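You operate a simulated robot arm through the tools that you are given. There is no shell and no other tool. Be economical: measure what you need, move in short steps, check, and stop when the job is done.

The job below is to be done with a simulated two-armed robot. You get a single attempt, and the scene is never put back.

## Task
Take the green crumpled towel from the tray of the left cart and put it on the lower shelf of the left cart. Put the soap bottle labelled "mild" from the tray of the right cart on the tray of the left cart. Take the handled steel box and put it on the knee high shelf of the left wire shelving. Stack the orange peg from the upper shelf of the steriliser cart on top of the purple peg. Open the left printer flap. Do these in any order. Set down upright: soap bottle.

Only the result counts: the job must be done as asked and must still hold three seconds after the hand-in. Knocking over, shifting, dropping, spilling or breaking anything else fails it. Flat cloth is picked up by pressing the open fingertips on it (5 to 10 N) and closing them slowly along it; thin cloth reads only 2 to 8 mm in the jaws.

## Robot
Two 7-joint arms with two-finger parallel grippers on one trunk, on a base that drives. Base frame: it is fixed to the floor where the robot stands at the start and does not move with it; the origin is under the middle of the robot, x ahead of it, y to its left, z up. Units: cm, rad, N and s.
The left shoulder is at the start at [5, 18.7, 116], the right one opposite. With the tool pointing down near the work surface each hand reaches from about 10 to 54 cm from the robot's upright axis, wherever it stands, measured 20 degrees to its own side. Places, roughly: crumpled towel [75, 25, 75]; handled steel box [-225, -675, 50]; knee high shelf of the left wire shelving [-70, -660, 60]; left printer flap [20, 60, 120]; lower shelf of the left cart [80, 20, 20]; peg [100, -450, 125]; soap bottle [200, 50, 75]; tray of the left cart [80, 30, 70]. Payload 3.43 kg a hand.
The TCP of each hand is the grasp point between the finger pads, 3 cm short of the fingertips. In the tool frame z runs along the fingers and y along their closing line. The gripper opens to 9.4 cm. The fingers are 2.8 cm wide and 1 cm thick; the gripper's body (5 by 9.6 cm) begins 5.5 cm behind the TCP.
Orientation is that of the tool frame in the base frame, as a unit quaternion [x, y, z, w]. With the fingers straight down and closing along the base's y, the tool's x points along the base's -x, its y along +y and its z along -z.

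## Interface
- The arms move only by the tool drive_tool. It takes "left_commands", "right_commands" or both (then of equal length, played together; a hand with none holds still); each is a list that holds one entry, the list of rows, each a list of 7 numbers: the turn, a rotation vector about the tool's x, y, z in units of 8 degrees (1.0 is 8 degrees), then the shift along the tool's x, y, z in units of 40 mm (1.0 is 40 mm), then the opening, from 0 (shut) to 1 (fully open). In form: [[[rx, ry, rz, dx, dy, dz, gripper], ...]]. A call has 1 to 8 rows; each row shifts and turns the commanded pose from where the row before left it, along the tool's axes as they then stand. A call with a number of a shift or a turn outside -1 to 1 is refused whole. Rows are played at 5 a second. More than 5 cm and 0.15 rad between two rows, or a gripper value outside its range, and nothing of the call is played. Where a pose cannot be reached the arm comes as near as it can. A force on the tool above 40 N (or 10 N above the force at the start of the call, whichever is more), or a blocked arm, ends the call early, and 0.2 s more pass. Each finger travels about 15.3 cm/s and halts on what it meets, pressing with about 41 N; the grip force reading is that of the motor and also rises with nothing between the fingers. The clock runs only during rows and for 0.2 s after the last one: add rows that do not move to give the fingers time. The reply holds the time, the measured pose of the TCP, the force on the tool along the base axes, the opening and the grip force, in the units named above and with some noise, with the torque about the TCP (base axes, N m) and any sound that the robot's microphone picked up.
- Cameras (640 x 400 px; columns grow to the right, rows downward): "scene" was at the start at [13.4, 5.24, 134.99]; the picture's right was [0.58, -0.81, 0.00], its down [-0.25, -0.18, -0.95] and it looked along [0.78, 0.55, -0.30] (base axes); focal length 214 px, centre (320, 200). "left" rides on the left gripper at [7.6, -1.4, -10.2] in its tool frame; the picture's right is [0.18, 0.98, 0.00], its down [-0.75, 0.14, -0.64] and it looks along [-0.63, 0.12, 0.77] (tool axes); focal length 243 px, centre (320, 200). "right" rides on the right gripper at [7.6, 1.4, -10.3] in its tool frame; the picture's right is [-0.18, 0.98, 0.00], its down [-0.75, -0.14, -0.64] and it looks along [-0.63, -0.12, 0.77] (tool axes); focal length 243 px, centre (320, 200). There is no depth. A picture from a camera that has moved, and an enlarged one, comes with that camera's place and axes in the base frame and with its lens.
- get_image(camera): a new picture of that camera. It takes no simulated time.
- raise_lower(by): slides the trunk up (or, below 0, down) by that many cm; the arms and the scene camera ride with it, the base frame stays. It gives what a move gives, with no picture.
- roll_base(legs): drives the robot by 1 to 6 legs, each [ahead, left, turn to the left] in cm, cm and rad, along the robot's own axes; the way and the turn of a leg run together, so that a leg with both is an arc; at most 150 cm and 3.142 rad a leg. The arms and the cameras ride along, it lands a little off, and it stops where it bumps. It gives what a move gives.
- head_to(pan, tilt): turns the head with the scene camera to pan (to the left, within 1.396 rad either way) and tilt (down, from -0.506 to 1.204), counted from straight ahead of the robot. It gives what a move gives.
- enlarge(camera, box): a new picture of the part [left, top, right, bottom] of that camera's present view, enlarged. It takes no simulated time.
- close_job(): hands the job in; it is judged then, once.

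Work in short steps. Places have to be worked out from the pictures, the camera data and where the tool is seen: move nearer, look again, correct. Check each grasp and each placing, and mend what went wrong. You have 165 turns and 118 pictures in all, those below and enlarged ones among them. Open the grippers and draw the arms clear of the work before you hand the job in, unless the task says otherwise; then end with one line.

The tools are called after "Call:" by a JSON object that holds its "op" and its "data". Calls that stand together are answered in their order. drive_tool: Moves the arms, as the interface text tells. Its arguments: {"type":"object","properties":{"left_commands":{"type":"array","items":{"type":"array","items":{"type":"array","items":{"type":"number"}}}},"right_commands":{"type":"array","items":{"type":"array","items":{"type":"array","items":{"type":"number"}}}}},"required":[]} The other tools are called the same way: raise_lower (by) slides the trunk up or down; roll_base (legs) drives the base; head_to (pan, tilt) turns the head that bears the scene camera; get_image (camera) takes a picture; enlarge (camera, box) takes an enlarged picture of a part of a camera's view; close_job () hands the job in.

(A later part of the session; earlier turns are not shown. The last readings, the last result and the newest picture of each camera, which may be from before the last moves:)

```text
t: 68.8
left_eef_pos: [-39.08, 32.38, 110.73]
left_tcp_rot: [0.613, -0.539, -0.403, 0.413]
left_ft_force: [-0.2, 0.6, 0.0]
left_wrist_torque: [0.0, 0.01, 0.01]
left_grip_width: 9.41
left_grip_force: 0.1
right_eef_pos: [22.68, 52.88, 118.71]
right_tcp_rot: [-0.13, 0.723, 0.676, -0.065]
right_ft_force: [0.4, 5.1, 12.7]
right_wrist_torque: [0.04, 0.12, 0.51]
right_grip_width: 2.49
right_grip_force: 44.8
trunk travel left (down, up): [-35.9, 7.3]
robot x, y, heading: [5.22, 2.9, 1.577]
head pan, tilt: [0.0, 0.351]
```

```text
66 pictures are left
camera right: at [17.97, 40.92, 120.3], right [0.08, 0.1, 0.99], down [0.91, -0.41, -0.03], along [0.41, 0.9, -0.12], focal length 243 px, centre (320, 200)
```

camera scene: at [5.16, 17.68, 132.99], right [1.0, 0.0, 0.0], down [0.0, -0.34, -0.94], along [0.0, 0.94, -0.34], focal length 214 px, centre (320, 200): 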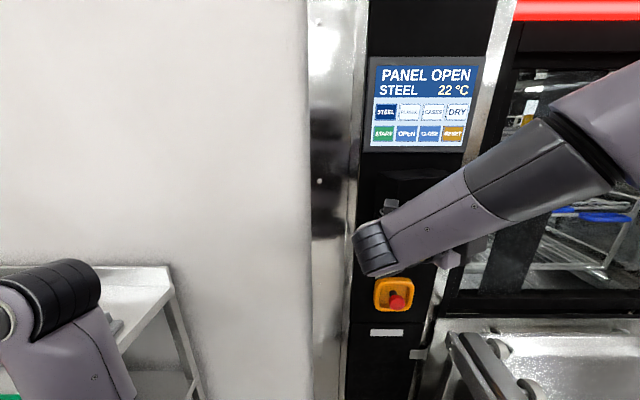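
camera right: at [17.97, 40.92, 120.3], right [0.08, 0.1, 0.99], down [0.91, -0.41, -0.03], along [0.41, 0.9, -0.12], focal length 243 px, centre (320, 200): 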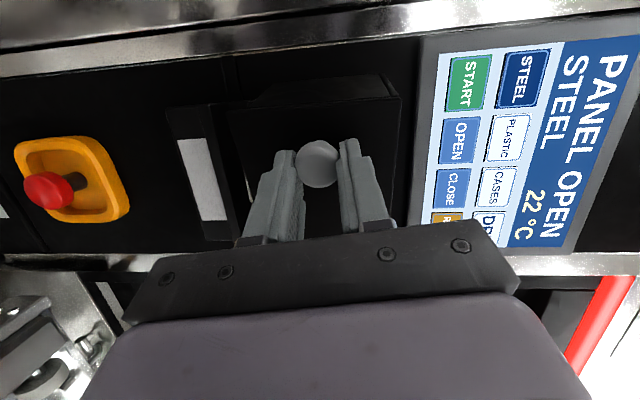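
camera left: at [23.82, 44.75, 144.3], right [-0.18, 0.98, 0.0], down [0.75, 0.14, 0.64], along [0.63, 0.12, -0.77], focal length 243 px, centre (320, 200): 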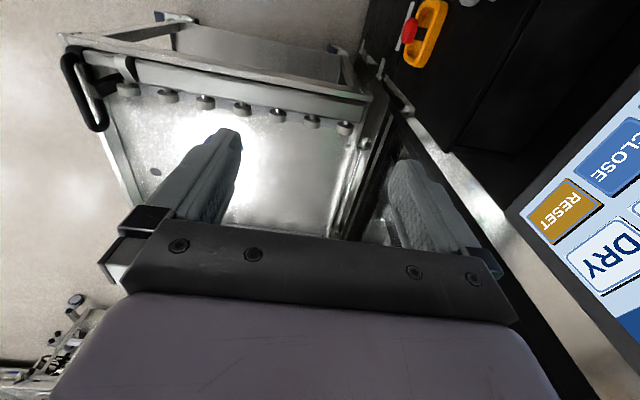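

Ball is near the fingertips; I open, go 1.3 cm deeper and regrip.

Call:
{"op": "drive_tool", "data": {"right_commands": [[[0, 0, 0, 0, 0, 0, 0.5], [0, 0, 0, 0, 0, 0.2, 0.5], [0, 0, 0, 0, 0, 0.2, 0.5], [0, 0, 0, 0, 0, 0, 0.3], [0, 0, 0, 0, 0, 0, 0.1], [0, 0, 0, 0, 0, 0, 0], [0, 0, 0, 0, 0, 0, 0]]]}}

Call:
{"op": "get_image", "data": {"camera": "right"}}

```text
t: 70.4
left_eef_pos: [-39.04, 32.27, 110.73]
left_tcp_rot: [0.613, -0.54, -0.403, 0.412]
left_ft_force: [-0.5, 0.8, 0.2]
left_wrist_torque: [0.01, 0.0, -0.01]
left_grip_width: 9.41
left_grip_force: 0.1
right_eef_pos: [22.1, 54.41, 118.65]
right_tcp_rot: [-0.13, 0.72, 0.678, -0.065]
right_ft_force: [-0.5, 8.6, 22.1]
right_wrist_torque: [0.31, 0.29, 0.86]
right_grip_width: 2.5
right_grip_force: 45.0
trunk travel left (down, up): [-35.9, 7.3]
robot x, y, heading: [5.32, 2.8, 1.575]
head pan, tilt: [0.0, 0.351]
```

```text
65 pictures are left
camera right: at [17.52, 42.5, 120.29], right [0.08, 0.1, 0.99], down [0.91, -0.41, -0.03], along [0.41, 0.91, -0.12], focal length 243 px, centre (320, 200)
```

right: 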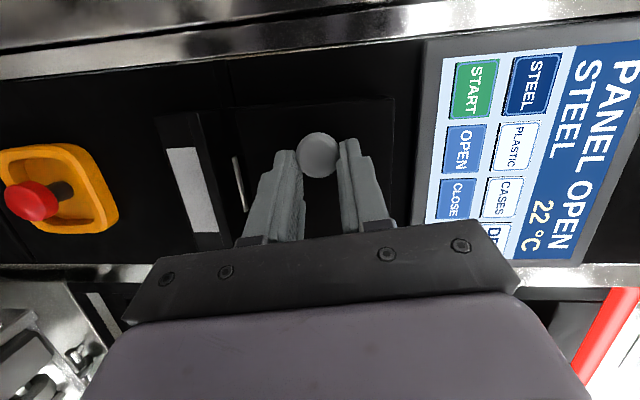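

Squeezing at the tips pushes the ball away. I open, go 1.8 cm deeper, then close.

Call:
{"op": "drive_tool", "data": {"right_commands": [[[0, 0, 0, 0, 0, 0, 0.55], [0, 0, 0, 0, 0, 0, 0.55], [0, 0, 0, 0.1, 0, 0.22, 0.55], [0, 0, 0, 0, 0, 0.22, 0.55], [0, 0, 0, 0, 0, 0, 0.3], [0, 0, 0, 0, 0, 0, 0.1], [0, 0, 0, 0, 0, 0, 0], [0, 0, 0, 0, 0, 0, 0]]]}}

Call:
{"op": "get_image", "data": {"camera": "right"}}

```text
t: 72.2
left_eef_pos: [-39.02, 31.96, 110.89]
left_tcp_rot: [0.614, -0.539, -0.404, 0.411]
left_ft_force: [-0.1, 0.0, -0.1]
left_wrist_torque: [0.0, -0.05, 0.01]
left_grip_width: 9.42
left_grip_force: 0.0
right_eef_pos: [21.27, 55.49, 118.58]
right_tcp_rot: [-0.133, 0.72, 0.678, -0.066]
right_ft_force: [3.2, -26.4, 15.3]
right_wrist_torque: [0.4, -0.12, 0.31]
right_grip_width: 2.5
right_grip_force: 45.3
trunk travel left (down, up): [-35.9, 7.3]
robot x, y, heading: [5.35, 2.56, 1.578]
head pan, tilt: [0.0, 0.351]
```

```text
64 pictures are left
camera right: at [16.67, 43.5, 120.19], right [0.08, 0.1, 0.99], down [0.91, -0.41, -0.03], along [0.4, 0.91, -0.12], focal length 243 px, centre (320, 200)
```

right: 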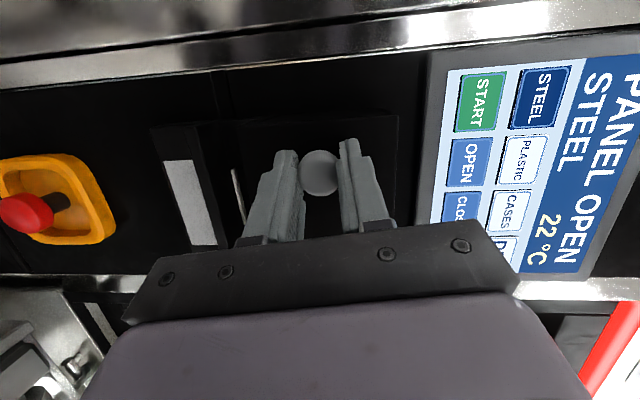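

Deep grip now. I rotate hand and flap together rigidly about the hinge.

Call:
{"op": "drive_tool", "data": {"right_commands": [[[0, 0.5, 0, -0.047, 0, -0.216, 0], [0, 0.5, 0, -0.047, 0, -0.216, 0], [0, 0.5, 0, -0.047, 0, -0.216, 0], [0, 0.5, 0, -0.047, 0, -0.216, 0], [0, 0.5, 0, -0.047, 0, -0.216, 0], [0, 0.5, 0, -0.047, 0, -0.216, 0], [0, 0.5, 0, -0.047, 0, -0.216, 0], [0, 0.5, 0, -0.047, 0, -0.216, 0]]]}}

Call:
{"op": "get_image", "data": {"camera": "right"}}

```text
t: 74.0
left_eef_pos: [-39.33, 31.89, 110.78]
left_tcp_rot: [0.615, -0.54, -0.403, 0.41]
left_ft_force: [-0.1, 0.3, 0.1]
left_wrist_torque: [-0.01, -0.01, 0.0]
left_grip_width: 9.38
left_grip_force: 0.0
right_eef_pos: [24.31, 50.53, 118.72]
right_tcp_rot: [-0.306, 0.685, 0.614, -0.243]
right_ft_force: [-25.0, -24.1, 10.1]
right_wrist_torque: [0.57, 0.13, -0.11]
right_grip_width: 2.48
right_grip_force: 45.5
right hand out of reach, approached as far as the arm can: row 7, 8
trunk travel left (down, up): [-35.9, 7.3]
robot x, y, heading: [5.23, 2.47, 1.581]
head pan, tilt: [0.0, 0.351]
```

```text
63 pictures are left
camera right: at [26.11, 37.99, 121.18], right [0.01, 0.19, 0.98], down [1.0, 0.09, -0.03], along [-0.09, 0.98, -0.19], focal length 243 px, centre (320, 200)
```

right: 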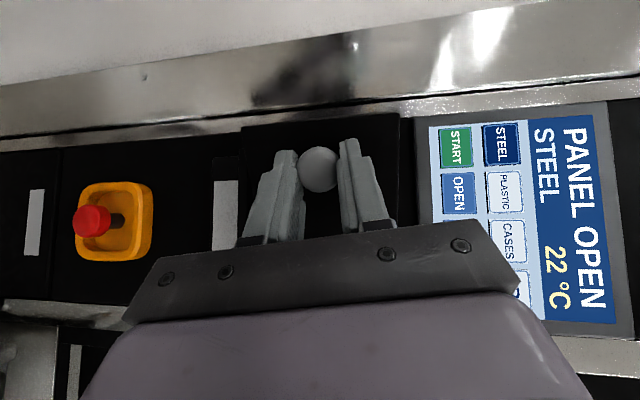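

Held well. Force shows I'm pressing radially inward; I relax outward and continue the arc without more turning.

Call:
{"op": "drive_tool", "data": {"right_commands": [[[0, 0, 0, 0.1, 0, -0.1, 0], [0, 0, 0, -0.03, 0, -0.25, 0], [0, 0, 0, -0.05, 0, -0.25, 0], [0, 0, 0, -0.07, 0, -0.25, 0], [0, 0, 0, -0.09, 0, -0.25, 0], [0, 0, 0, -0.1, 0, -0.25, 0], [0, 0, 0, 0, 0, 0, 0]]]}}

Call:
{"op": "get_image", "data": {"camera": "right"}}

```text
t: 75.6
left_eef_pos: [-39.26, 32.19, 110.64]
left_tcp_rot: [0.614, -0.54, -0.404, 0.411]
left_ft_force: [0.6, 0.6, 0.4]
left_wrist_torque: [0.03, 0.04, -0.03]
left_grip_width: 9.41
left_grip_force: 0.0
right_eef_pos: [28.88, 47.65, 118.89]
right_tcp_rot: [-0.305, 0.691, 0.609, -0.242]
right_ft_force: [-19.0, -20.9, -5.4]
right_wrist_torque: [-0.45, -0.2, 1.26]
right_grip_width: 2.49
right_grip_force: 45.4
trunk travel left (down, up): [-35.9, 7.3]
robot x, y, heading: [5.48, 2.8, 1.576]
head pan, tilt: [0.0, 0.351]
```

```text
62 pictures are left
camera right: at [30.66, 35.15, 121.47], right [0.0, 0.2, 0.98], down [1.0, 0.08, -0.02], along [-0.09, 0.98, -0.2], focal length 243 px, centre (320, 200)
```

right: 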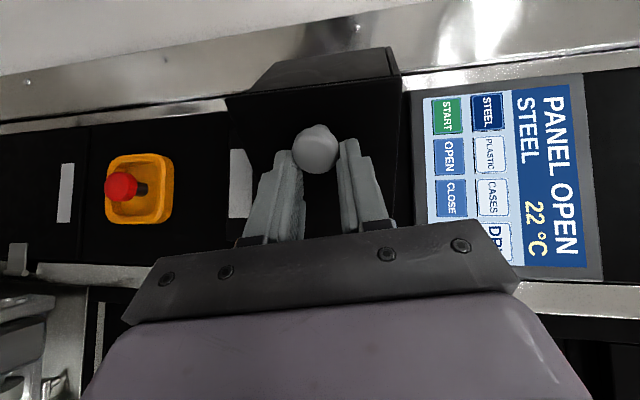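

Flap about 50–55° open; the ball creeps to the pad edge. I regrip centred, then continue.

Call:
{"op": "drive_tool", "data": {"right_commands": [[[0, 0, 0, 0, 0, 0, 0.5], [0, 0, 0, 0, 0, 0, 0.5], [0, 0, 0, 0.25, 0, 0.1, 0.5], [0, 0, 0, 0, 0, 0.15, 0.5], [0, 0, 0, 0, 0, 0, 0.3], [0, 0, 0, 0, 0, 0, 0.1], [0, 0, 0, 0, 0, 0, 0], [0, 0, 0, 0, 0, 0, 0]]]}}

Call:
{"op": "get_image", "data": {"camera": "right"}}

```text
t: 77.4
left_eef_pos: [-38.93, 32.43, 110.76]
left_tcp_rot: [0.612, -0.54, -0.403, 0.413]
left_ft_force: [-0.4, 0.4, -0.1]
left_wrist_torque: [0.03, 0.01, -0.01]
left_grip_width: 9.39
left_grip_force: 0.1
right_eef_pos: [28.1, 48.06, 118.73]
right_tcp_rot: [-0.298, 0.691, 0.613, -0.24]
right_ft_force: [0.2, -1.4, -7.3]
right_wrist_torque: [-0.1, -0.33, -0.27]
right_grip_width: 2.48
right_grip_force: 44.7
trunk travel left (down, up): [-35.9, 7.3]
robot x, y, heading: [5.13, 2.45, 1.574]
head pan, tilt: [0.0, 0.351]
```

```text
61 pictures are left
camera right: at [29.75, 35.66, 121.35], right [0.01, 0.2, 0.98], down [1.0, 0.07, -0.03], along [-0.08, 0.98, -0.2], focal length 243 px, centre (320, 200)
```

right: 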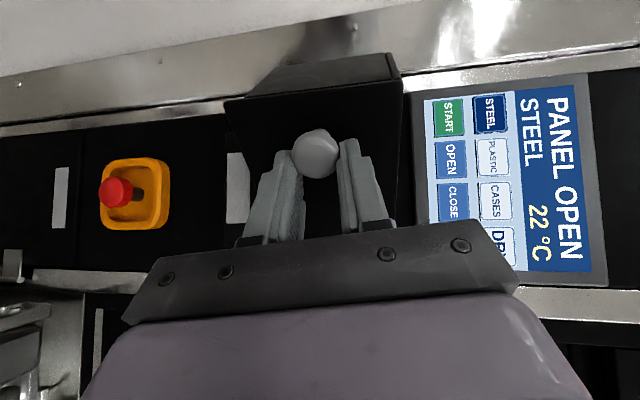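

Call:
{"op": "drive_tool", "data": {"right_commands": [[[0, 0.3, 0, -0.04, 0, -0.25, 0], [0, 0.3, 0, -0.05, 0, -0.25, 0], [0, 0.3, 0, -0.06, 0, -0.25, 0], [0, 0.3, 0, -0.08, 0, -0.25, 0], [0, 0.3, 0, -0.09, 0, -0.25, 0], [0, 0.3, 0, -0.1, 0, -0.25, 0], [0, 0.3, 0, -0.1, 0, -0.2, 0], [0, 0, 0, 0, 0, 0, 0]]]}}

Call:
{"op": "get_image", "data": {"camera": "scene"}}

```text
t: 79.0
left_eef_pos: [-39.11, 32.54, 110.79]
left_tcp_rot: [0.613, -0.539, -0.402, 0.415]
left_ft_force: [-1.0, -0.4, -0.1]
left_wrist_torque: [-0.01, 0.01, 0.01]
left_grip_width: 9.4
left_grip_force: 0.0
right_eef_pos: [34.55, 46.23, 118.78]
right_tcp_rot: [-0.384, 0.655, 0.557, -0.337]
right_ft_force: [-1.3, 12.9, -7.5]
right_wrist_torque: [-0.21, -0.4, 0.04]
right_grip_width: 2.45
right_grip_force: 44.3
trunk travel left (down, up): [-35.9, 7.3]
robot x, y, heading: [5.39, 2.56, 1.577]
head pan, tilt: [0.0, 0.351]
stopped in row 8 (right hand): the force on the tool passed its limit (the readings are from after the stop); the commanded pose is now the measured one
```

```text
60 pictures are left
camera scene: at [5.12, 17.97, 133.01], right [1.0, 0.0, 0.0], down [0.0, -0.35, -0.94], along [0.0, 0.94, -0.35], focal length 214 px, centre (320, 200)
```

scene: 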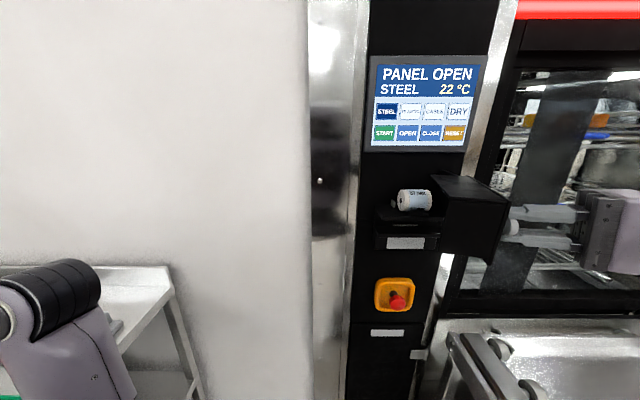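

The flap is wide open, the paper roll shows. I release and back the hand away.

Call:
{"op": "drive_tool", "data": {"right_commands": [[[0, 0, 0, 0, 0, 0, 0.5], [0, 0, 0, 0, 0, 0, 0.6], [0, 0, 0, 0, 0, -0.6, 0.6], [0, 0, 0, 0, 0, -0.9, 0.6], [0, 0, 0, 0.5, 0, -0.6, 0.6], [0, 0, 0, 0.8, 0, 0, 0.6], [0, 0, 0, 0.8, 0, 0, 0.6], [0, 0, 0, 0.8, 0, 0, 0.6]]]}}

Call:
{"op": "get_image", "data": {"camera": "scene"}}

```text
t: 80.8
left_eef_pos: [-39.03, 32.3, 110.67]
left_tcp_rot: [0.613, -0.54, -0.403, 0.413]
left_ft_force: [0.1, 0.2, -0.5]
left_wrist_torque: [-0.02, 0.02, 0.0]
left_grip_width: 9.4
left_grip_force: 0.1
right_eef_pos: [36.38, 31.48, 120.51]
right_tcp_rot: [-0.385, 0.653, 0.558, -0.337]
right_ft_force: [-0.4, -0.3, 0.4]
right_wrist_torque: [-0.01, 0.01, 0.0]
right_grip_width: 5.64
right_grip_force: 0.1
trunk travel left (down, up): [-35.9, 7.3]
robot x, y, heading: [5.21, 2.36, 1.571]
head pan, tilt: [0.0, 0.351]
```

```text
59 pictures are left
camera scene: at [5.14, 17.64, 133.0], right [1.0, 0.0, 0.0], down [0.0, -0.34, -0.94], along [0.0, 0.94, -0.34], focal length 214 px, centre (320, 200)
```

scene: 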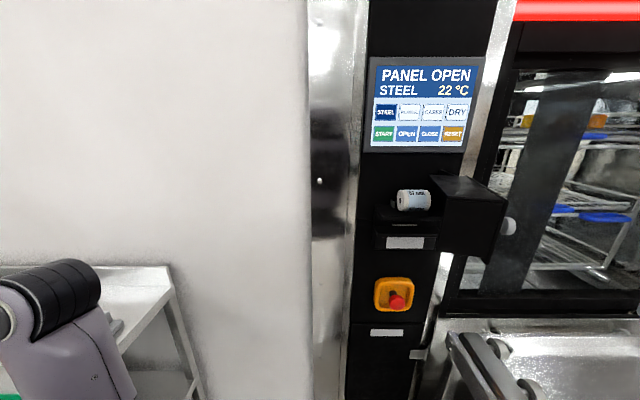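

Flap task done. Next the towel: I turn the right hand downward and drive round to the cart's near (−y) side.

Call:
{"op": "drive_tool", "data": {"right_commands": [[[1, 0, 0, 0, 0, 0, 1], [1, 0, 0, 0, 0, 0, 1], [1, 0, 0, 0, 0, 0, 1], [1, 0, 0, 0, 0, 0, 1], [1, 0, 0, 0, 0, 0, 1], [1, 0, 0, 0, 0, 0, 1], [1, 0, 0, 0, 0, 0, 1], [1, 0, 0, 0, 0, 0, 1]]]}}

Call:
{"op": "drive_tool", "data": {"right_commands": [[[1, 0, 0, 0, 0, 0, 1], [1, 0, 0, 0, 0, 0, 1], [1, 0, 0, 0, 0, 0, 1], [0, 0, -1, 0, 0, 0, 1], [0, 0, -1, 0, 0, 0, 1], [0, 0, -1, 0, 0, 0, 1], [0, 0, -1, 0, 0, 0, 1]]]}}

Call:
{"op": "roll_base", "data": {"legs": [[-55, 0, 0], [0, -72, 0]]}}

Call:
{"op": "head_to", "data": {"pan": 0, "tilt": 0.7}}

Call:
{"op": "get_image", "data": {"camera": "scene"}}

```text
t: 82.7
left_eef_pos: [-39.01, 32.36, 110.71]
left_tcp_rot: [0.614, -0.539, -0.403, 0.412]
left_ft_force: [-0.3, 0.5, -1.0]
left_wrist_torque: [-0.05, 0.03, -0.04]
left_grip_width: 9.4
left_grip_force: 0.1
right_eef_pos: [36.33, 31.73, 120.51]
right_tcp_rot: [-0.506, 0.85, 0.126, -0.081]
right_ft_force: [-0.2, 0.0, 0.2]
right_wrist_torque: [0.0, -0.02, 0.01]
right_grip_width: 9.41
right_grip_force: 0.1
trunk travel left (down, up): [-35.9, 7.3]
robot x, y, heading: [5.26, 2.76, 1.577]
head pan, tilt: [0.0, 0.351]
```

```text
t: 84.2
left_eef_pos: [-38.99, 32.45, 110.7]
left_tcp_rot: [0.613, -0.539, -0.403, 0.414]
left_ft_force: [-0.1, -0.6, 0.1]
left_wrist_torque: [0.0, 0.0, 0.01]
left_grip_width: 9.41
left_grip_force: 0.1
right_eef_pos: [36.26, 31.62, 120.48]
right_tcp_rot: [0.728, -0.683, 0.057, -0.009]
right_ft_force: [0.1, 1.0, 0.1]
right_wrist_torque: [0.0, 0.01, -0.01]
right_grip_width: 9.42
right_grip_force: 0.0
trunk travel left (down, up): [-35.9, 7.3]
robot x, y, heading: [5.56, 2.38, 1.575]
head pan, tilt: [0.0, 0.351]
```

```text
t: 89.2
left_eef_pos: [-19.33, -23.44, 110.72]
left_tcp_rot: [0.616, -0.537, -0.401, 0.414]
left_ft_force: [-0.7, 0.3, 0.4]
left_wrist_torque: [-0.04, 0.02, -0.01]
left_grip_width: 9.39
left_grip_force: 0.0
right_eef_pos: [55.99, -23.55, 120.39]
right_tcp_rot: [0.731, -0.68, 0.057, -0.011]
right_ft_force: [0.5, -0.1, -0.4]
right_wrist_torque: [0.03, 0.01, -0.02]
right_grip_width: 9.4
right_grip_force: 0.1
trunk travel left (down, up): [-35.9, 7.3]
robot x, y, heading: [25.27, -53.0, 1.585]
head pan, tilt: [0.0, 0.351]
stopped in leg 2: the robot was blocked; the commanded pose is now the measured one
```

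```text
t: 90.0
left_eef_pos: [-19.34, -23.39, 110.61]
left_tcp_rot: [0.616, -0.537, -0.401, 0.415]
left_ft_force: [0.6, -0.5, -0.3]
left_wrist_torque: [0.02, 0.03, 0.0]
left_grip_width: 9.42
left_grip_force: 0.0
right_eef_pos: [56.03, -23.61, 120.55]
right_tcp_rot: [0.731, -0.68, 0.057, -0.012]
right_ft_force: [0.0, 0.8, 0.8]
right_wrist_torque: [0.02, 0.04, -0.01]
right_grip_width: 9.38
right_grip_force: 0.1
trunk travel left (down, up): [-35.9, 7.3]
robot x, y, heading: [25.44, -52.6, 1.583]
head pan, tilt: [0.0, 0.7]
```

```text
58 pictures are left
camera scene: at [25.01, -38.53, 129.86], right [1.0, 0.01, 0.0], down [0.01, -0.64, -0.77], along [-0.01, 0.77, -0.64], focal length 214 px, centre (320, 200)
```

scene: 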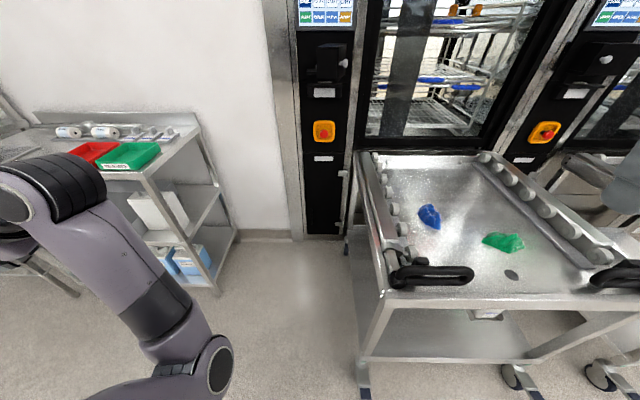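

The base bumped the cart's front-left post (base reaches ~34 cm ahead). Side-on access is better: I back off, drive right and turn so that the right side faces the cart.

Call:
{"op": "roll_base", "data": {"legs": [[-15, 0, 0], [0, -80, 0], [0, 0, 1.56]]}}

Call:
{"op": "head_to", "data": {"pan": -1.2, "tilt": 0.7}}

Call:
{"op": "get_image", "data": {"camera": "scene"}}

```text
t: 99.0
left_eef_pos: [72.76, -110.22, 110.68]
left_tcp_rot: [0.816, 0.043, 0.002, 0.577]
left_ft_force: [-0.2, -1.3, -0.6]
left_wrist_torque: [0.0, 0.02, 0.01]
left_grip_width: 9.4
left_grip_force: 0.1
right_eef_pos: [75.33, -34.94, 120.39]
right_tcp_rot: [0.998, 0.02, 0.033, -0.048]
right_ft_force: [-0.4, -0.4, -0.2]
right_wrist_torque: [0.01, 0.02, -0.01]
right_grip_width: 9.4
right_grip_force: 0.0
trunk travel left (down, up): [-35.9, 7.3]
robot x, y, heading: [103.45, -66.62, 3.124]
head pan, tilt: [0.0, 0.7]
```

```text
t: 100.3
left_eef_pos: [72.75, -110.24, 110.68]
left_tcp_rot: [0.816, 0.043, 0.0, 0.576]
left_ft_force: [0.5, 1.0, -0.1]
left_wrist_torque: [0.02, -0.03, -0.03]
left_grip_width: 9.41
left_grip_force: 0.0
right_eef_pos: [75.27, -35.03, 120.45]
right_tcp_rot: [0.998, 0.019, 0.034, -0.047]
right_ft_force: [-0.4, -0.4, 0.1]
right_wrist_torque: [-0.05, 0.0, -0.03]
right_grip_width: 9.4
right_grip_force: 0.2
trunk travel left (down, up): [-35.9, 7.3]
robot x, y, heading: [103.54, -66.86, 3.12]
head pan, tilt: [-1.201, 0.7]
```

```text
57 pictures are left
camera scene: at [94.65, -58.73, 129.85], right [0.94, 0.34, 0.0], down [0.22, -0.6, -0.76], along [-0.26, 0.72, -0.64], focal length 214 px, centre (320, 200)
```

scene: 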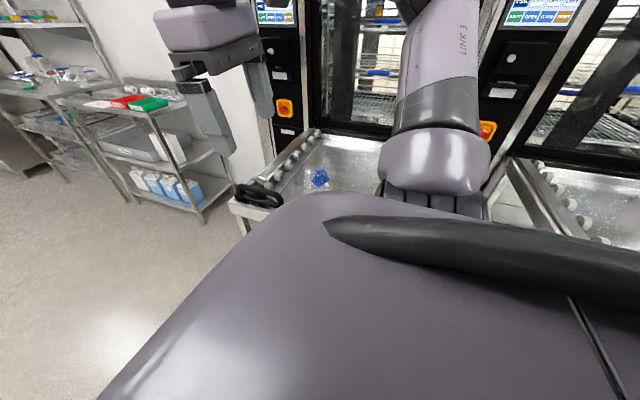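

I slide 20 cm toward the cart and extend the right hand over the towel.

Call:
{"op": "roll_base", "data": {"legs": [[0, -20, 0]]}}

Call:
{"op": "drive_tool", "data": {"right_commands": [[[0, 0, 0, 0.5, -0.8, 0.3, 1], [0, 0, 0, 0.5, -0.8, 0.6, 1], [0, 0, 0, 0.5, -0.8, 0.7, 1], [0, 0, 0, 0.4, -0.8, 0.7, 1], [0, 0, 0, 0, -0.8, 0.8, 1], [0, 0, 0, 0, 0, 0.8, 1], [0, 0, 0, 0, 0, 0, 1]]]}}

Call:
{"op": "get_image", "data": {"camera": "right"}}

```text
t: 101.9
left_eef_pos: [64.32, -96.81, 110.62]
left_tcp_rot: [0.814, 0.067, 0.019, 0.577]
left_ft_force: [-1.5, -0.6, -0.1]
left_wrist_torque: [-0.05, -0.01, 0.06]
left_grip_width: 9.41
left_grip_force: 0.1
right_eef_pos: [62.33, -21.56, 120.33]
right_tcp_rot: [0.997, 0.05, 0.033, -0.049]
right_ft_force: [-0.7, -0.5, 0.3]
right_wrist_torque: [-0.02, -0.05, 0.02]
right_grip_width: 9.4
right_grip_force: 0.1
trunk travel left (down, up): [-35.9, 7.3]
robot x, y, heading: [92.58, -51.42, -3.1]
head pan, tilt: [-1.201, 0.7]
stopped in leg 1: the robot was blocked; the commanded pose is now the measured one
```

```text
t: 103.5
left_eef_pos: [64.57, -96.81, 110.66]
left_tcp_rot: [0.814, 0.067, 0.019, 0.577]
left_ft_force: [0.5, -0.2, -0.2]
left_wrist_torque: [-0.01, -0.01, 0.0]
left_grip_width: 9.4
left_grip_force: 0.0
right_eef_pos: [69.2, -3.34, 107.07]
right_tcp_rot: [0.997, 0.05, 0.031, -0.05]
right_ft_force: [-1.3, -0.4, -0.2]
right_wrist_torque: [0.02, -0.02, -0.01]
right_grip_width: 9.4
right_grip_force: 0.2
trunk travel left (down, up): [-35.9, 7.3]
robot x, y, heading: [92.28, -51.21, -3.107]
head pan, tilt: [-1.201, 0.7]
```

```text
56 pictures are left
camera right: at [76.38, -5.05, 117.7], right [-0.08, -0.99, -0.11], down [-0.8, 0.0, 0.6], along [-0.6, 0.13, -0.79], focal length 243 px, centre (320, 200)
```

right: 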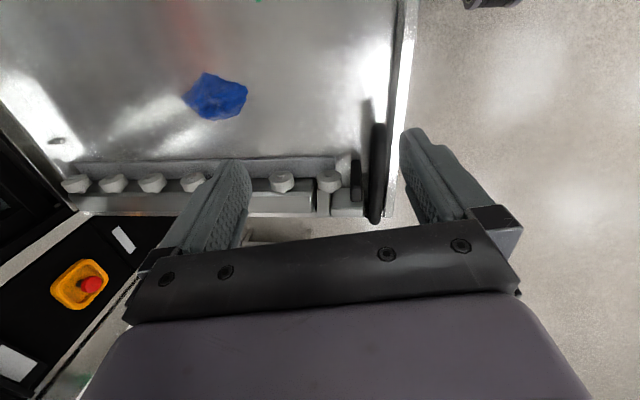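

Base seems round (~33 cm). Towel estimated at (86, 9). I bring the hand above it and look.

Call:
{"op": "drive_tool", "data": {"right_commands": [[[0, 0, 0, 0.85, -0.6, 0.3, 1], [0, 0, 0, 0.85, -0.6, 0.3, 1], [0, 0, 0, 0.85, -0.6, 0.3, 1], [0, 0, 0, 0.85, -0.6, 0.3, 1], [0, 0, 0, 0.85, -0.6, 0.3, 1], [0, 0, 0, 0, 0, 0.8, 1], [0, 0, 0, 0, 0, 0.8, 1], [0, 0, 0, 0, 0, 0, 1]]]}}

Call:
{"op": "get_image", "data": {"camera": "right"}}

```text
t: 105.3
left_eef_pos: [64.52, -96.94, 110.66]
left_tcp_rot: [0.813, 0.068, 0.018, 0.577]
left_ft_force: [0.4, 0.2, 0.0]
left_wrist_torque: [-0.02, -0.01, -0.02]
left_grip_width: 9.42
left_grip_force: 0.1
right_eef_pos: [70.91, -2.15, 101.62]
right_tcp_rot: [0.997, 0.05, 0.031, -0.05]
right_ft_force: [-0.3, -0.3, 0.9]
right_wrist_torque: [0.01, 0.0, 0.02]
right_grip_width: 9.38
right_grip_force: 0.0
right hand out of reach, approached as far as the arm can: row 1, 2, 3, 4, 5, 6, 7
trunk travel left (down, up): [-35.9, 7.3]
robot x, y, heading: [92.22, -51.73, -3.102]
head pan, tilt: [-1.201, 0.7]
```

```text
55 pictures are left
camera right: at [78.13, -3.77, 112.15], right [-0.08, -0.99, -0.11], down [-0.8, 0.0, 0.6], along [-0.59, 0.14, -0.79], focal length 243 px, centre (320, 200)
```

right: 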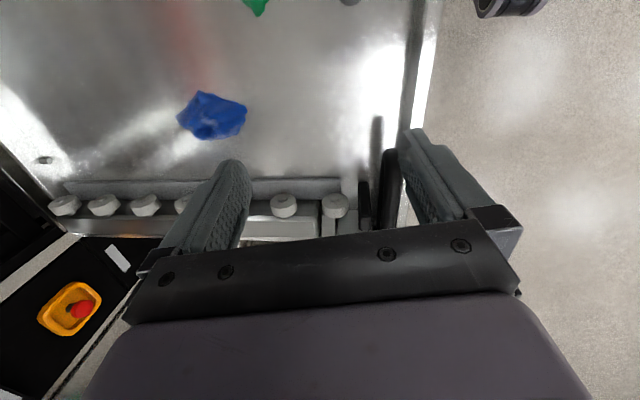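

Sideways reach is limited; I'll face the cart instead and tilt the tool forward. Back off, turn to face it, and line up.

Call:
{"op": "roll_base", "data": {"legs": [[0, 9, 0], [0, 0, -1.61], [0, 26, 0], [5, 0, 0]]}}

Call:
{"op": "head_to", "data": {"pan": 0, "tilt": 0.75}}

Call:
{"op": "drive_tool", "data": {"right_commands": [[[0, -0.8, 0, -0.3, 0.9, 0, 1], [0, -0.8, 0, -0.3, 0.9, 0, 1], [0, -0.8, 0, -0.3, 0.9, 0, 1], [0, -0.8, 0, -0.3, 0.9, 0, 1], [0, -0.8, 0, -0.3, 0.9, 0, 1], [0, -0.8, 0, -0.3, 0.9, 0, 1], [0, -0.8, 0, -0.3, 0.7, 0, 1], [0, 0, 0, 0, 0, 0, 1]]]}}

Call:
{"op": "get_image", "data": {"camera": "scene"}}

```text
t: 112.3
left_eef_pos: [22.42, -26.4, 110.76]
left_tcp_rot: [0.615, -0.537, -0.401, 0.414]
left_ft_force: [-0.4, 0.1, 0.0]
left_wrist_torque: [0.01, 0.0, -0.01]
left_grip_width: 9.42
left_grip_force: 0.0
right_eef_pos: [117.01, -35.88, 101.69]
right_tcp_rot: [0.728, -0.683, 0.057, -0.011]
right_ft_force: [-0.4, -0.6, -1.3]
right_wrist_torque: [-0.01, 0.03, -0.01]
right_grip_width: 9.39
right_grip_force: 0.0
trunk travel left (down, up): [-35.9, 7.3]
robot x, y, heading: [66.51, -55.53, 1.579]
head pan, tilt: [-1.201, 0.7]
```

```text
t: 113.7
left_eef_pos: [22.44, -26.46, 110.82]
left_tcp_rot: [0.615, -0.537, -0.402, 0.415]
left_ft_force: [-0.6, 0.2, -0.3]
left_wrist_torque: [0.0, -0.01, 0.0]
left_grip_width: 9.39
left_grip_force: 0.1
right_eef_pos: [117.06, -35.91, 101.52]
right_tcp_rot: [0.729, -0.682, 0.059, -0.013]
right_ft_force: [-0.3, 0.4, -0.6]
right_wrist_torque: [0.0, 0.01, 0.02]
right_grip_width: 9.38
right_grip_force: 0.0
trunk travel left (down, up): [-35.9, 7.3]
robot x, y, heading: [66.79, -55.73, 1.576]
head pan, tilt: [0.0, 0.75]
```

```text
t: 115.5
left_eef_pos: [22.42, -26.39, 110.78]
left_tcp_rot: [0.615, -0.537, -0.402, 0.414]
left_ft_force: [0.5, 0.4, 0.2]
left_wrist_torque: [0.02, 0.0, 0.03]
left_grip_width: 9.4
left_grip_force: 0.0
right_eef_pos: [100.12, -18.11, 105.13]
right_tcp_rot: [0.695, -0.627, -0.225, -0.271]
right_ft_force: [-0.1, 0.1, 0.5]
right_wrist_torque: [0.02, -0.01, 0.02]
right_grip_width: 9.39
right_grip_force: 0.0
right hand out of reach, approached as far as the arm can: row 3, 4, 5, 6, 7
trunk travel left (down, up): [-35.9, 7.3]
robot x, y, heading: [67.16, -55.38, 1.581]
head pan, tilt: [0.0, 0.75]
```

```text
54 pictures are left
camera scene: at [66.72, -41.81, 129.43], right [1.0, 0.01, 0.0], down [0.0, -0.68, -0.73], along [0.0, 0.73, -0.68], focal length 214 px, centre (320, 200)
```

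scene: 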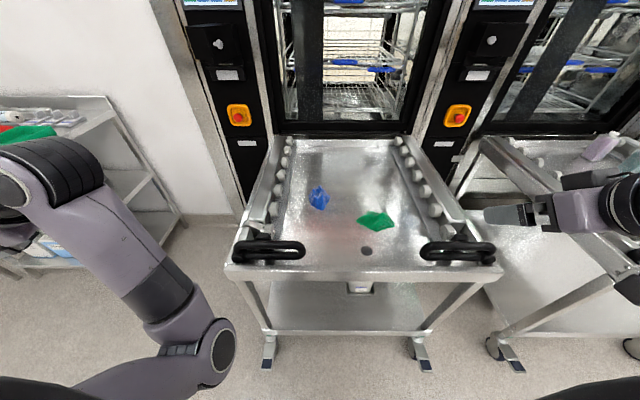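

Great view: towel (86.7, 9, 72). I move the base slightly, lower the trunk 15 cm, and bring the tilted hand over the towel.

Call:
{"op": "roll_base", "data": {"legs": [[3.5, -5, 0]]}}

Call:
{"op": "raise_lower", "data": {"by": -15}}

Call:
{"op": "drive_tool", "data": {"right_commands": [[[0, 0, 0, -0.49, 0.75, 0.71, 1], [0, 0, 0, -0.49, 0.75, 0.71, 1], [0, 0, 0, -0.49, 0.75, 0.71, 1], [0, 0, 0, -0.49, 0.75, 0.71, 1], [0, 0, 0, -0.49, 0.75, 0.71, 1], [0, 0, 0, -0.49, 0.75, 0.71, 1], [0, 0, 0, 0, 0, 0, 1]]]}}

Call:
{"op": "get_image", "data": {"camera": "right"}}

```text
t: 116.4
left_eef_pos: [27.41, -22.94, 110.73]
left_tcp_rot: [0.615, -0.536, -0.402, 0.415]
left_ft_force: [-0.3, 0.1, -0.2]
left_wrist_torque: [0.0, -0.01, 0.0]
left_grip_width: 9.4
left_grip_force: 0.0
right_eef_pos: [105.13, -14.58, 105.08]
right_tcp_rot: [0.696, -0.626, -0.224, -0.27]
right_ft_force: [-0.1, 0.3, -0.4]
right_wrist_torque: [-0.02, -0.01, 0.0]
right_grip_width: 9.4
right_grip_force: 0.1
trunk travel left (down, up): [-35.9, 7.3]
robot x, y, heading: [71.62, -52.4, 1.576]
head pan, tilt: [0.0, 0.75]
```

```text
t: 118.2
left_eef_pos: [27.39, -23.01, 95.61]
left_tcp_rot: [0.616, -0.536, -0.402, 0.415]
left_ft_force: [0.0, -0.3, 0.2]
left_wrist_torque: [-0.01, 0.0, -0.01]
left_grip_width: 9.38
left_grip_force: 0.0
right_eef_pos: [105.01, -14.64, 90.01]
right_tcp_rot: [0.696, -0.626, -0.224, -0.271]
right_ft_force: [-0.6, -0.5, -0.4]
right_wrist_torque: [0.06, 0.0, -0.01]
right_grip_width: 9.4
right_grip_force: 0.1
trunk travel left (down, up): [-20.9, 22.3]
robot x, y, heading: [71.62, -52.07, 1.574]
head pan, tilt: [0.0, 0.75]
```

```text
t: 119.8
left_eef_pos: [27.44, -23.01, 95.67]
left_tcp_rot: [0.615, -0.537, -0.401, 0.415]
left_ft_force: [-0.4, 0.0, 0.9]
left_wrist_torque: [-0.01, -0.01, -0.01]
left_grip_width: 9.42
left_grip_force: 0.1
right_eef_pos: [86.46, 4.31, 83.05]
right_tcp_rot: [0.697, -0.625, -0.225, -0.27]
right_ft_force: [0.2, 0.3, 0.8]
right_wrist_torque: [0.01, -0.01, -0.03]
right_grip_width: 9.4
right_grip_force: 0.1
trunk travel left (down, up): [-20.9, 22.3]
robot x, y, heading: [72.09, -52.38, 1.58]
head pan, tilt: [0.0, 0.75]
```

```text
53 pictures are left
camera right: at [85.66, -8.34, 85.85], right [-1.0, 0.07, 0.03], down [0.04, 0.15, 0.99], along [0.06, 0.99, -0.15], focal length 243 px, centre (320, 200)
```

right: 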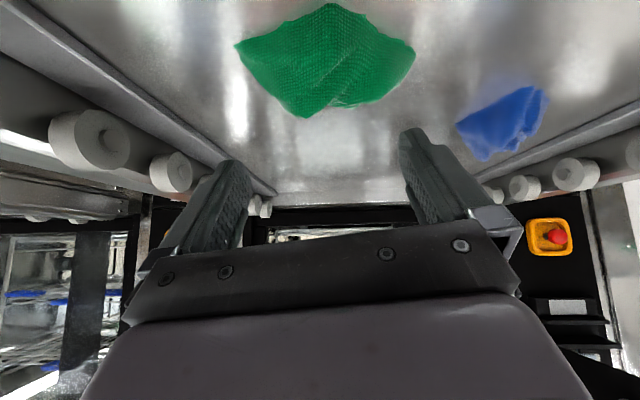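

Towel centre ~(86, 8.3), lumpy. I descend onto it until contact.

Call:
{"op": "drive_tool", "data": {"right_commands": [[[0, 0, 0, 0.27, 0, 0.7, 1], [0, 0, 0, 0.27, 0, 0.7, 1], [0, 0, 0, 0.1, 0, 0.3, 1], [0, 0, 0, 0.1, 0, 0.15, 1], [0, 0, 0, 0, 0, 0, 1]]]}}

Call:
{"op": "get_image", "data": {"camera": "right"}}

```text
t: 120.6
left_eef_pos: [27.36, -23.0, 95.62]
left_tcp_rot: [0.616, -0.536, -0.401, 0.415]
left_ft_force: [0.6, 0.6, 0.1]
left_wrist_torque: [-0.01, 0.02, -0.02]
left_grip_width: 9.4
left_grip_force: 0.1
right_eef_pos: [86.38, 7.09, 78.22]
right_tcp_rot: [0.691, -0.623, -0.239, -0.276]
right_ft_force: [0.1, 1.0, 11.8]
right_wrist_torque: [0.14, 0.53, -0.01]
right_grip_width: 9.33
right_grip_force: 0.1
trunk travel left (down, up): [-20.9, 22.3]
robot x, y, heading: [71.87, -52.46, 1.583]
head pan, tilt: [0.0, 0.75]
stopped in row 4 (right hand): the force on the tool passed its limit (the readings are from after the stop); the commanded pose is now the measured one
```

```text
52 pictures are left
camera right: at [85.81, -5.61, 80.53], right [-1.0, 0.06, 0.04], down [0.05, 0.12, 0.99], along [0.06, 0.99, -0.13], focal length 243 px, centre (320, 200)
```

right: 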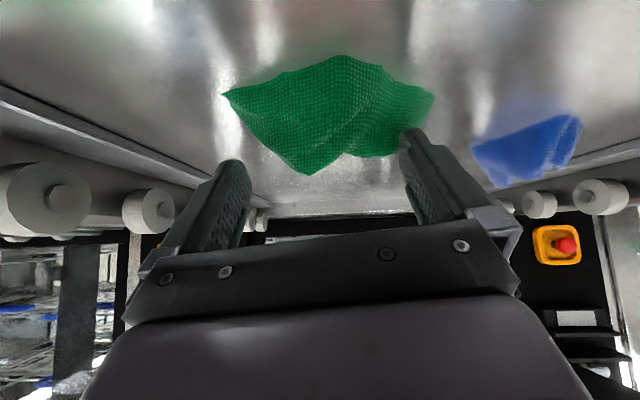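

Tray surface is at z≈75.5, so the towel is nearer: centre ~(85.7, 5.5). I lift slightly, move back 3.5 cm, press and close slowly.

Call:
{"op": "drive_tool", "data": {"right_commands": [[[0, 0, 0, -0.17, 0, -0.19, 1], [0, 0, 0, 0.33, 0.15, -0.29, 1], [0, 0, 0, 0.33, 0, -0.29, 1], [0, 0, 0, 0.16, 0, 0.19, 1], [0, 0, 0, 0.04, 0, 0.05, 1], [0, 0, 0, 0, 0, 0, 1]]]}}

```text
t: 122.0
left_eef_pos: [27.39, -22.96, 95.71]
left_tcp_rot: [0.615, -0.537, -0.402, 0.415]
left_ft_force: [0.0, 0.4, 0.4]
left_wrist_torque: [-0.01, 0.01, 0.03]
left_grip_width: 9.42
left_grip_force: 0.1
right_eef_pos: [86.28, 3.35, 77.36]
right_tcp_rot: [0.694, -0.623, -0.235, -0.273]
right_ft_force: [0.0, -0.6, 0.0]
right_wrist_torque: [-0.02, -0.02, 0.01]
right_grip_width: 9.38
right_grip_force: 0.0
trunk travel left (down, up): [-20.9, 22.3]
robot x, y, heading: [71.85, -52.42, 1.578]
head pan, tilt: [0.0, 0.75]
```

No contact yet; I descend in small steps.

Call:
{"op": "drive_tool", "data": {"right_commands": [[[0, 0, 0, 0.1, 0, 0.12, 1], [0, 0, 0, 0.1, 0, 0.12, 1], [0, 0, 0, 0.1, 0, 0.12, 1], [0, 0, 0, 0.1, 0, 0.12, 1], [0, 0, 0, 0, 0, 0, 1]]]}}

Call:
{"op": "get_image", "data": {"camera": "right"}}

```text
t: 122.9
left_eef_pos: [27.35, -23.0, 95.77]
left_tcp_rot: [0.616, -0.537, -0.402, 0.413]
left_ft_force: [0.1, 0.0, -0.8]
left_wrist_torque: [-0.02, 0.0, 0.01]
left_grip_width: 9.41
left_grip_force: 0.0
right_eef_pos: [86.2, 3.67, 76.37]
right_tcp_rot: [0.691, -0.623, -0.242, -0.276]
right_ft_force: [0.3, -2.0, 12.3]
right_wrist_torque: [-1.92, 0.03, 0.16]
right_grip_width: 9.39
right_grip_force: 0.0
trunk travel left (down, up): [-20.9, 22.3]
robot x, y, heading: [71.71, -52.45, 1.58]
head pan, tilt: [0.0, 0.75]
stopped in row 4 (right hand): the force on the tool passed its limit (the readings are from after the stop); the commanded pose is now the measured one
```

```text
51 pictures are left
camera right: at [85.64, -8.97, 78.7], right [-1.0, 0.06, 0.05], down [0.05, 0.12, 0.99], along [0.06, 0.99, -0.12], focal length 243 px, centre (320, 200)
```

right: 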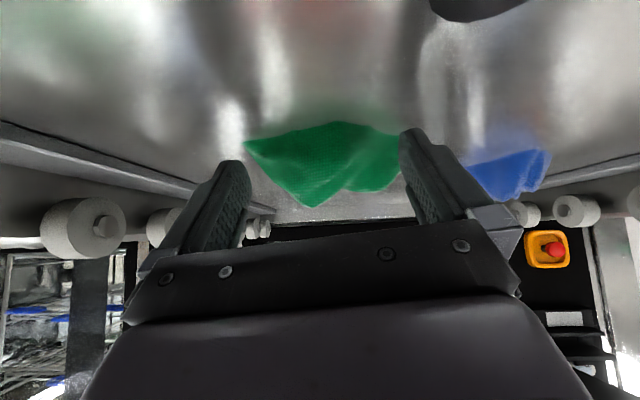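

The hand's underside touched the tray front edge (torque says ~15 cm behind the tips). Tray is at z≈72 and towel centre ~(86, 9). I lift, steepen the hand, and move forward.

Call:
{"op": "drive_tool", "data": {"right_commands": [[[0, 0, 0, -0.5, 0, -0.55, 1], [0, 0, 0, -0.6, 0, 0.4, 1], [0, 1, 0, -0.4, 0, 0.4, 1], [0, 1, 0, 0, 0, 0, 1], [0, 0, 0, 0, 0, 0, 1]]]}}

Call:
{"op": "get_image", "data": {"camera": "right"}}

```text
t: 124.1
left_eef_pos: [27.35, -22.86, 95.72]
left_tcp_rot: [0.615, -0.537, -0.402, 0.415]
left_ft_force: [0.9, 0.3, 0.9]
left_wrist_torque: [0.02, 0.01, -0.02]
left_grip_width: 9.4
left_grip_force: 0.1
right_eef_pos: [85.75, 8.68, 79.59]
right_tcp_rot: [0.718, -0.655, -0.142, -0.185]
right_ft_force: [-0.1, 0.0, 0.1]
right_wrist_torque: [0.03, -0.03, 0.02]
right_grip_width: 9.39
right_grip_force: 0.0
trunk travel left (down, up): [-20.9, 22.3]
robot x, y, heading: [71.75, -52.1, 1.577]
head pan, tilt: [0.0, 0.75]
```

```text
50 pictures are left
camera right: at [84.73, -2.81, 85.25], right [-1.0, 0.09, 0.0], down [0.04, 0.39, 0.92], along [0.08, 0.92, -0.39], focal length 243 px, centre (320, 200)
```

right: 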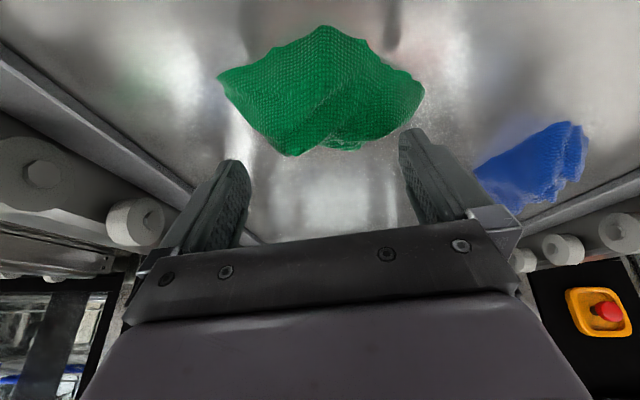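

Now clear of the edge, fingers straddle the towel. I descend toward the tray in small steps.

Call:
{"op": "drive_tool", "data": {"right_commands": [[[0, 0, 0, 0.2, 0, 0.25, 1], [0, 0, 0, 0.2, 0, 0.25, 1], [0, 0, 0, 0.15, 0, 0.2, 1], [0, 0, 0, 0.08, 0, 0.13, 1], [0, 0, 0, 0.05, 0, 0.1, 1], [0, 0, 0, 0, 0, 0, 1]]]}}

```text
t: 124.8
left_eef_pos: [27.39, -23.1, 95.7]
left_tcp_rot: [0.616, -0.537, -0.402, 0.414]
left_ft_force: [-0.4, 0.1, 0.2]
left_wrist_torque: [0.01, -0.02, 0.02]
left_grip_width: 9.38
left_grip_force: 0.0
right_eef_pos: [85.72, 8.83, 78.31]
right_tcp_rot: [0.714, -0.654, -0.157, -0.191]
right_ft_force: [0.2, -0.9, 11.5]
right_wrist_torque: [-0.06, 0.43, 0.06]
right_grip_width: 9.32
right_grip_force: 0.1
trunk travel left (down, up): [-20.9, 22.3]
robot x, y, heading: [72.01, -52.31, 1.578]
head pan, tilt: [0.0, 0.75]
stopped in row 3 (right hand): the force on the tool passed its limit (the readings are from after the stop); the commanded pose is now the measured one
```

Fingertips touch down (≈11 N). I close slowly along the tray.

Call:
{"op": "drive_tool", "data": {"right_commands": [[[0, 0, 0, 0, 0, 0, 0.85], [0, 0, 0, 0, 0, 0, 0.7], [0, 0, 0, 0, 0, 0, 0.55], [0, 0, 0, 0, 0, 0.02, 0.4], [0, 0, 0, 0, 0, 0.02, 0.25], [0, 0, 0, 0, 0, 0, 0.1], [0, 0, 0, 0, 0, 0, 0], [0, 0, 0, 0, 0, 0, 0]]]}}

Call:
{"op": "get_image", "data": {"camera": "right"}}

```text
t: 126.1
left_eef_pos: [27.34, -23.08, 95.66]
left_tcp_rot: [0.617, -0.536, -0.402, 0.413]
left_ft_force: [0.5, 0.2, 0.4]
left_wrist_torque: [0.01, -0.02, 0.04]
left_grip_width: 9.39
left_grip_force: 0.1
right_eef_pos: [85.56, 9.01, 78.88]
right_tcp_rot: [0.713, -0.654, -0.164, -0.194]
right_ft_force: [-2.2, -0.3, 15.5]
right_wrist_torque: [0.04, 0.01, -0.05]
right_grip_width: 1.36
right_grip_force: 3.5
trunk travel left (down, up): [-20.9, 22.3]
robot x, y, heading: [71.56, -51.93, 1.577]
head pan, tilt: [0.0, 0.75]
stopped in row 6 (right hand): the force on the tool passed its limit (the readings are from after the stop); the commanded pose is now the measured one
```

```text
49 pictures are left
camera right: at [84.66, -2.7, 84.12], right [-1.0, 0.09, 0.03], down [0.06, 0.35, 0.94], along [0.08, 0.93, -0.35], focal length 243 px, centre (320, 200)
```

right: 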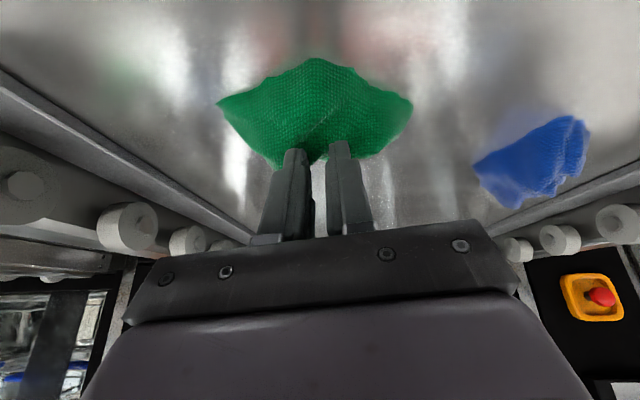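

Fingers are pinching the top of the towel; I finish closing and test with a small lift.

Call:
{"op": "drive_tool", "data": {"right_commands": [[[0, 0, 0, 0, 0, 0, 0], [0, 0, 0, 0, 0, 0, 0], [0, 0, 0, 0, 0, 0, 0], [0, 0, 0, -0.2, 0, -0.4, 0], [0, 0, 0, -0.2, 0, -0.4, 0], [0, 0, 0, 0, 0, 0, 0]]]}}

Call:
{"op": "get_image", "data": {"camera": "right"}}

```text
t: 127.5
left_eef_pos: [27.3, -22.98, 95.74]
left_tcp_rot: [0.615, -0.537, -0.401, 0.415]
left_ft_force: [0.3, -0.7, -0.2]
left_wrist_torque: [0.04, 0.02, -0.01]
left_grip_width: 9.42
left_grip_force: 0.1
right_eef_pos: [85.28, 8.88, 82.04]
right_tcp_rot: [0.714, -0.655, -0.158, -0.192]
right_ft_force: [0.9, -0.1, -0.3]
right_wrist_torque: [-0.02, 0.02, -0.01]
right_grip_width: 0.0
right_grip_force: 32.9
trunk travel left (down, up): [-20.9, 22.3]
robot x, y, heading: [72.09, -52.47, 1.582]
head pan, tilt: [0.0, 0.75]
```

```text
48 pictures are left
camera right: at [84.53, -2.85, 87.32], right [-1.0, 0.09, 0.02], down [0.05, 0.36, 0.93], along [0.08, 0.93, -0.36], focal length 243 px, centre (320, 200)
```

right: 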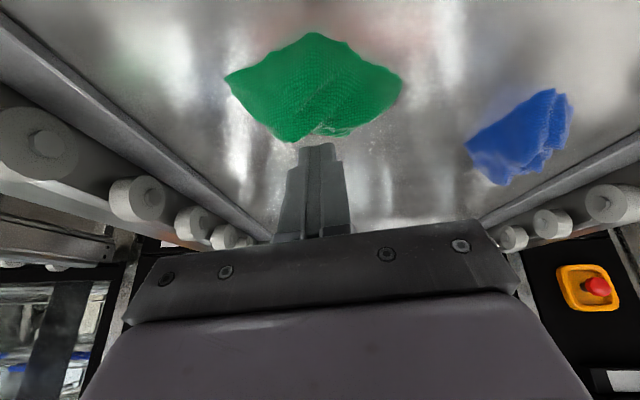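

It slipped off. I'll level the fingers, press again at a narrower opening with ~8 N and close more slowly.

Call:
{"op": "drive_tool", "data": {"right_commands": [[[-0.48, 0, 0, 0, 0, 0, 0.8], [0, 0, 0, 0.18, -0.08, 0.36, 0.8], [0, 0, 0, 0.12, 0, 0.25, 0.8], [0, 0, 0, 0.03, 0, 0.06, 0.8], [0, 0, 0, 0.03, 0, 0.06, 0.8], [0, 0, 0, 0.02, 0, 0.04, 0.8], [0, 0, 0, 0, 0, 0, 0.8]]]}}

```text
t: 129.1
left_eef_pos: [27.4, -22.89, 95.75]
left_tcp_rot: [0.615, -0.537, -0.401, 0.415]
left_ft_force: [0.2, 0.6, -0.1]
left_wrist_torque: [-0.02, 0.0, 0.04]
left_grip_width: 9.39
left_grip_force: 0.0
right_eef_pos: [85.81, 9.02, 78.65]
right_tcp_rot: [0.72, -0.648, -0.181, -0.168]
right_ft_force: [-0.2, -0.1, 0.0]
right_wrist_torque: [0.0, 0.02, 0.01]
right_grip_width: 7.53
right_grip_force: 0.0
trunk travel left (down, up): [-20.9, 22.3]
robot x, y, heading: [71.84, -52.57, 1.576]
head pan, tilt: [0.0, 0.75]
```

Call:
{"op": "drive_tool", "data": {"right_commands": [[[0, 0, 0, 0.02, 0, 0.05, 0.8], [0, 0, 0, 0.02, 0, 0.05, 0.8], [0, 0, 0, 0.02, 0, 0.05, 0.8], [0, 0, 0, 0.02, 0, 0.05, 0.8], [0, 0, 0, 0.02, 0, 0.05, 0.8], [0, 0, 0, 0.02, 0, 0.05, 0.8]]]}}

```text
t: 130.5
left_eef_pos: [27.32, -23.31, 95.83]
left_tcp_rot: [0.616, -0.536, -0.404, 0.413]
left_ft_force: [-0.7, 0.5, -0.8]
left_wrist_torque: [0.01, -0.03, -0.02]
left_grip_width: 9.39
left_grip_force: 0.1
right_eef_pos: [85.84, 9.04, 78.13]
right_tcp_rot: [0.719, -0.647, -0.186, -0.173]
right_ft_force: [2.8, -14.8, 37.8]
right_wrist_torque: [0.25, -1.45, -0.59]
right_grip_width: 7.62
right_grip_force: 1.0
trunk travel left (down, up): [-20.9, 22.3]
robot x, y, heading: [72.03, -51.96, 1.576]
head pan, tilt: [0.0, 0.75]
```

Hard contact: the tray surface is at z≈75, so the towel centre is ~2 cm nearer. I lift a little, shift back 2 cm and press lightly.

Call:
{"op": "drive_tool", "data": {"right_commands": [[[0, 0, 0, -0.1, 0, -0.2, 0.8], [0, 0, 0, 0.45, 0, -0.23, 0.8], [0, 0, 0, 0.08, 0, 0.12, 0.8], [0, 0, 0, 0.02, 0, 0.05, 0.8], [0, 0, 0, 0, 0, 0, 0.8]]]}}

Call:
{"op": "get_image", "data": {"camera": "right"}}

```text
t: 131.7
left_eef_pos: [27.38, -22.97, 95.68]
left_tcp_rot: [0.615, -0.536, -0.402, 0.415]
left_ft_force: [-0.5, -0.5, 0.1]
left_wrist_torque: [-0.01, 0.02, 0.0]
left_grip_width: 9.39
left_grip_force: 0.0
right_eef_pos: [85.86, 7.05, 77.27]
right_tcp_rot: [0.72, -0.649, -0.18, -0.167]
right_ft_force: [0.0, 1.1, 0.4]
right_wrist_torque: [0.0, -0.01, 0.0]
right_grip_width: 7.51
right_grip_force: 0.0
trunk travel left (down, up): [-20.9, 22.3]
robot x, y, heading: [71.95, -52.29, 1.58]
head pan, tilt: [0.0, 0.75]
```

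```text
47 pictures are left
camera right: at [85.71, -4.64, 82.73], right [-0.99, 0.06, 0.08], down [0.1, 0.37, 0.93], along [0.03, 0.93, -0.37], focal length 243 px, centre (320, 200)
```

right: 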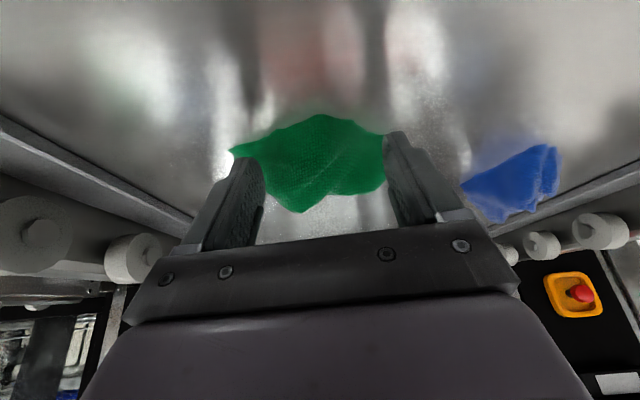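

The lump actually lies at y≈8–15, peak ~(86.5, 12, 77), tray z≈72. I lift, go 4 cm forward and 0.8 cm in +x, fully open, to straddle it.

Call:
{"op": "drive_tool", "data": {"right_commands": [[[0, 0, 0, -0.28, 0, -0.55, 1], [0, 0, 0, -0.28, -0.1, -0.55, 1], [0, 0, 0, -0.45, -0.1, 0.22, 1], [0, 0, 0, -0.45, 0, 0.22, 1], [0, 0, 0, 0, 0, 0, 1]]]}}

Call:
{"op": "get_image", "data": {"camera": "right"}}

```text
t: 132.9
left_eef_pos: [27.42, -22.99, 95.6]
left_tcp_rot: [0.615, -0.537, -0.402, 0.415]
left_ft_force: [-0.1, 0.0, -0.6]
left_wrist_torque: [-0.01, -0.02, 0.03]
left_grip_width: 9.4
left_grip_force: 0.1
right_eef_pos: [86.22, 11.23, 82.35]
right_tcp_rot: [0.72, -0.648, -0.181, -0.168]
right_ft_force: [0.3, -0.4, 0.0]
right_wrist_torque: [0.0, -0.01, -0.01]
right_grip_width: 9.36
right_grip_force: 0.1
trunk travel left (down, up): [-20.9, 22.3]
robot x, y, heading: [72.28, -52.15, 1.58]
head pan, tilt: [0.0, 0.75]
```

```text
46 pictures are left
camera right: at [85.96, -0.58, 87.93], right [-0.99, 0.06, 0.08], down [0.1, 0.37, 0.93], along [0.03, 0.93, -0.37], focal length 243 px, centre (320, 200)
```

right: 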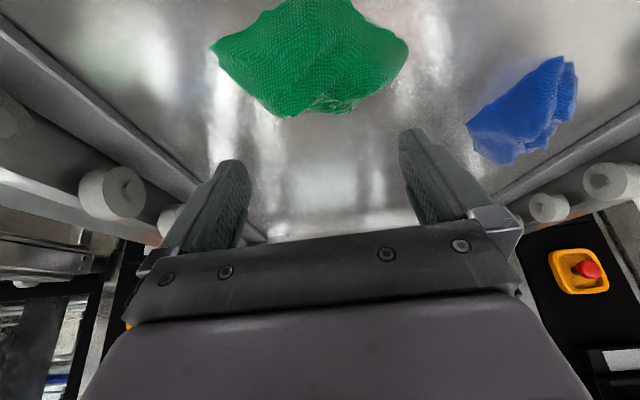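

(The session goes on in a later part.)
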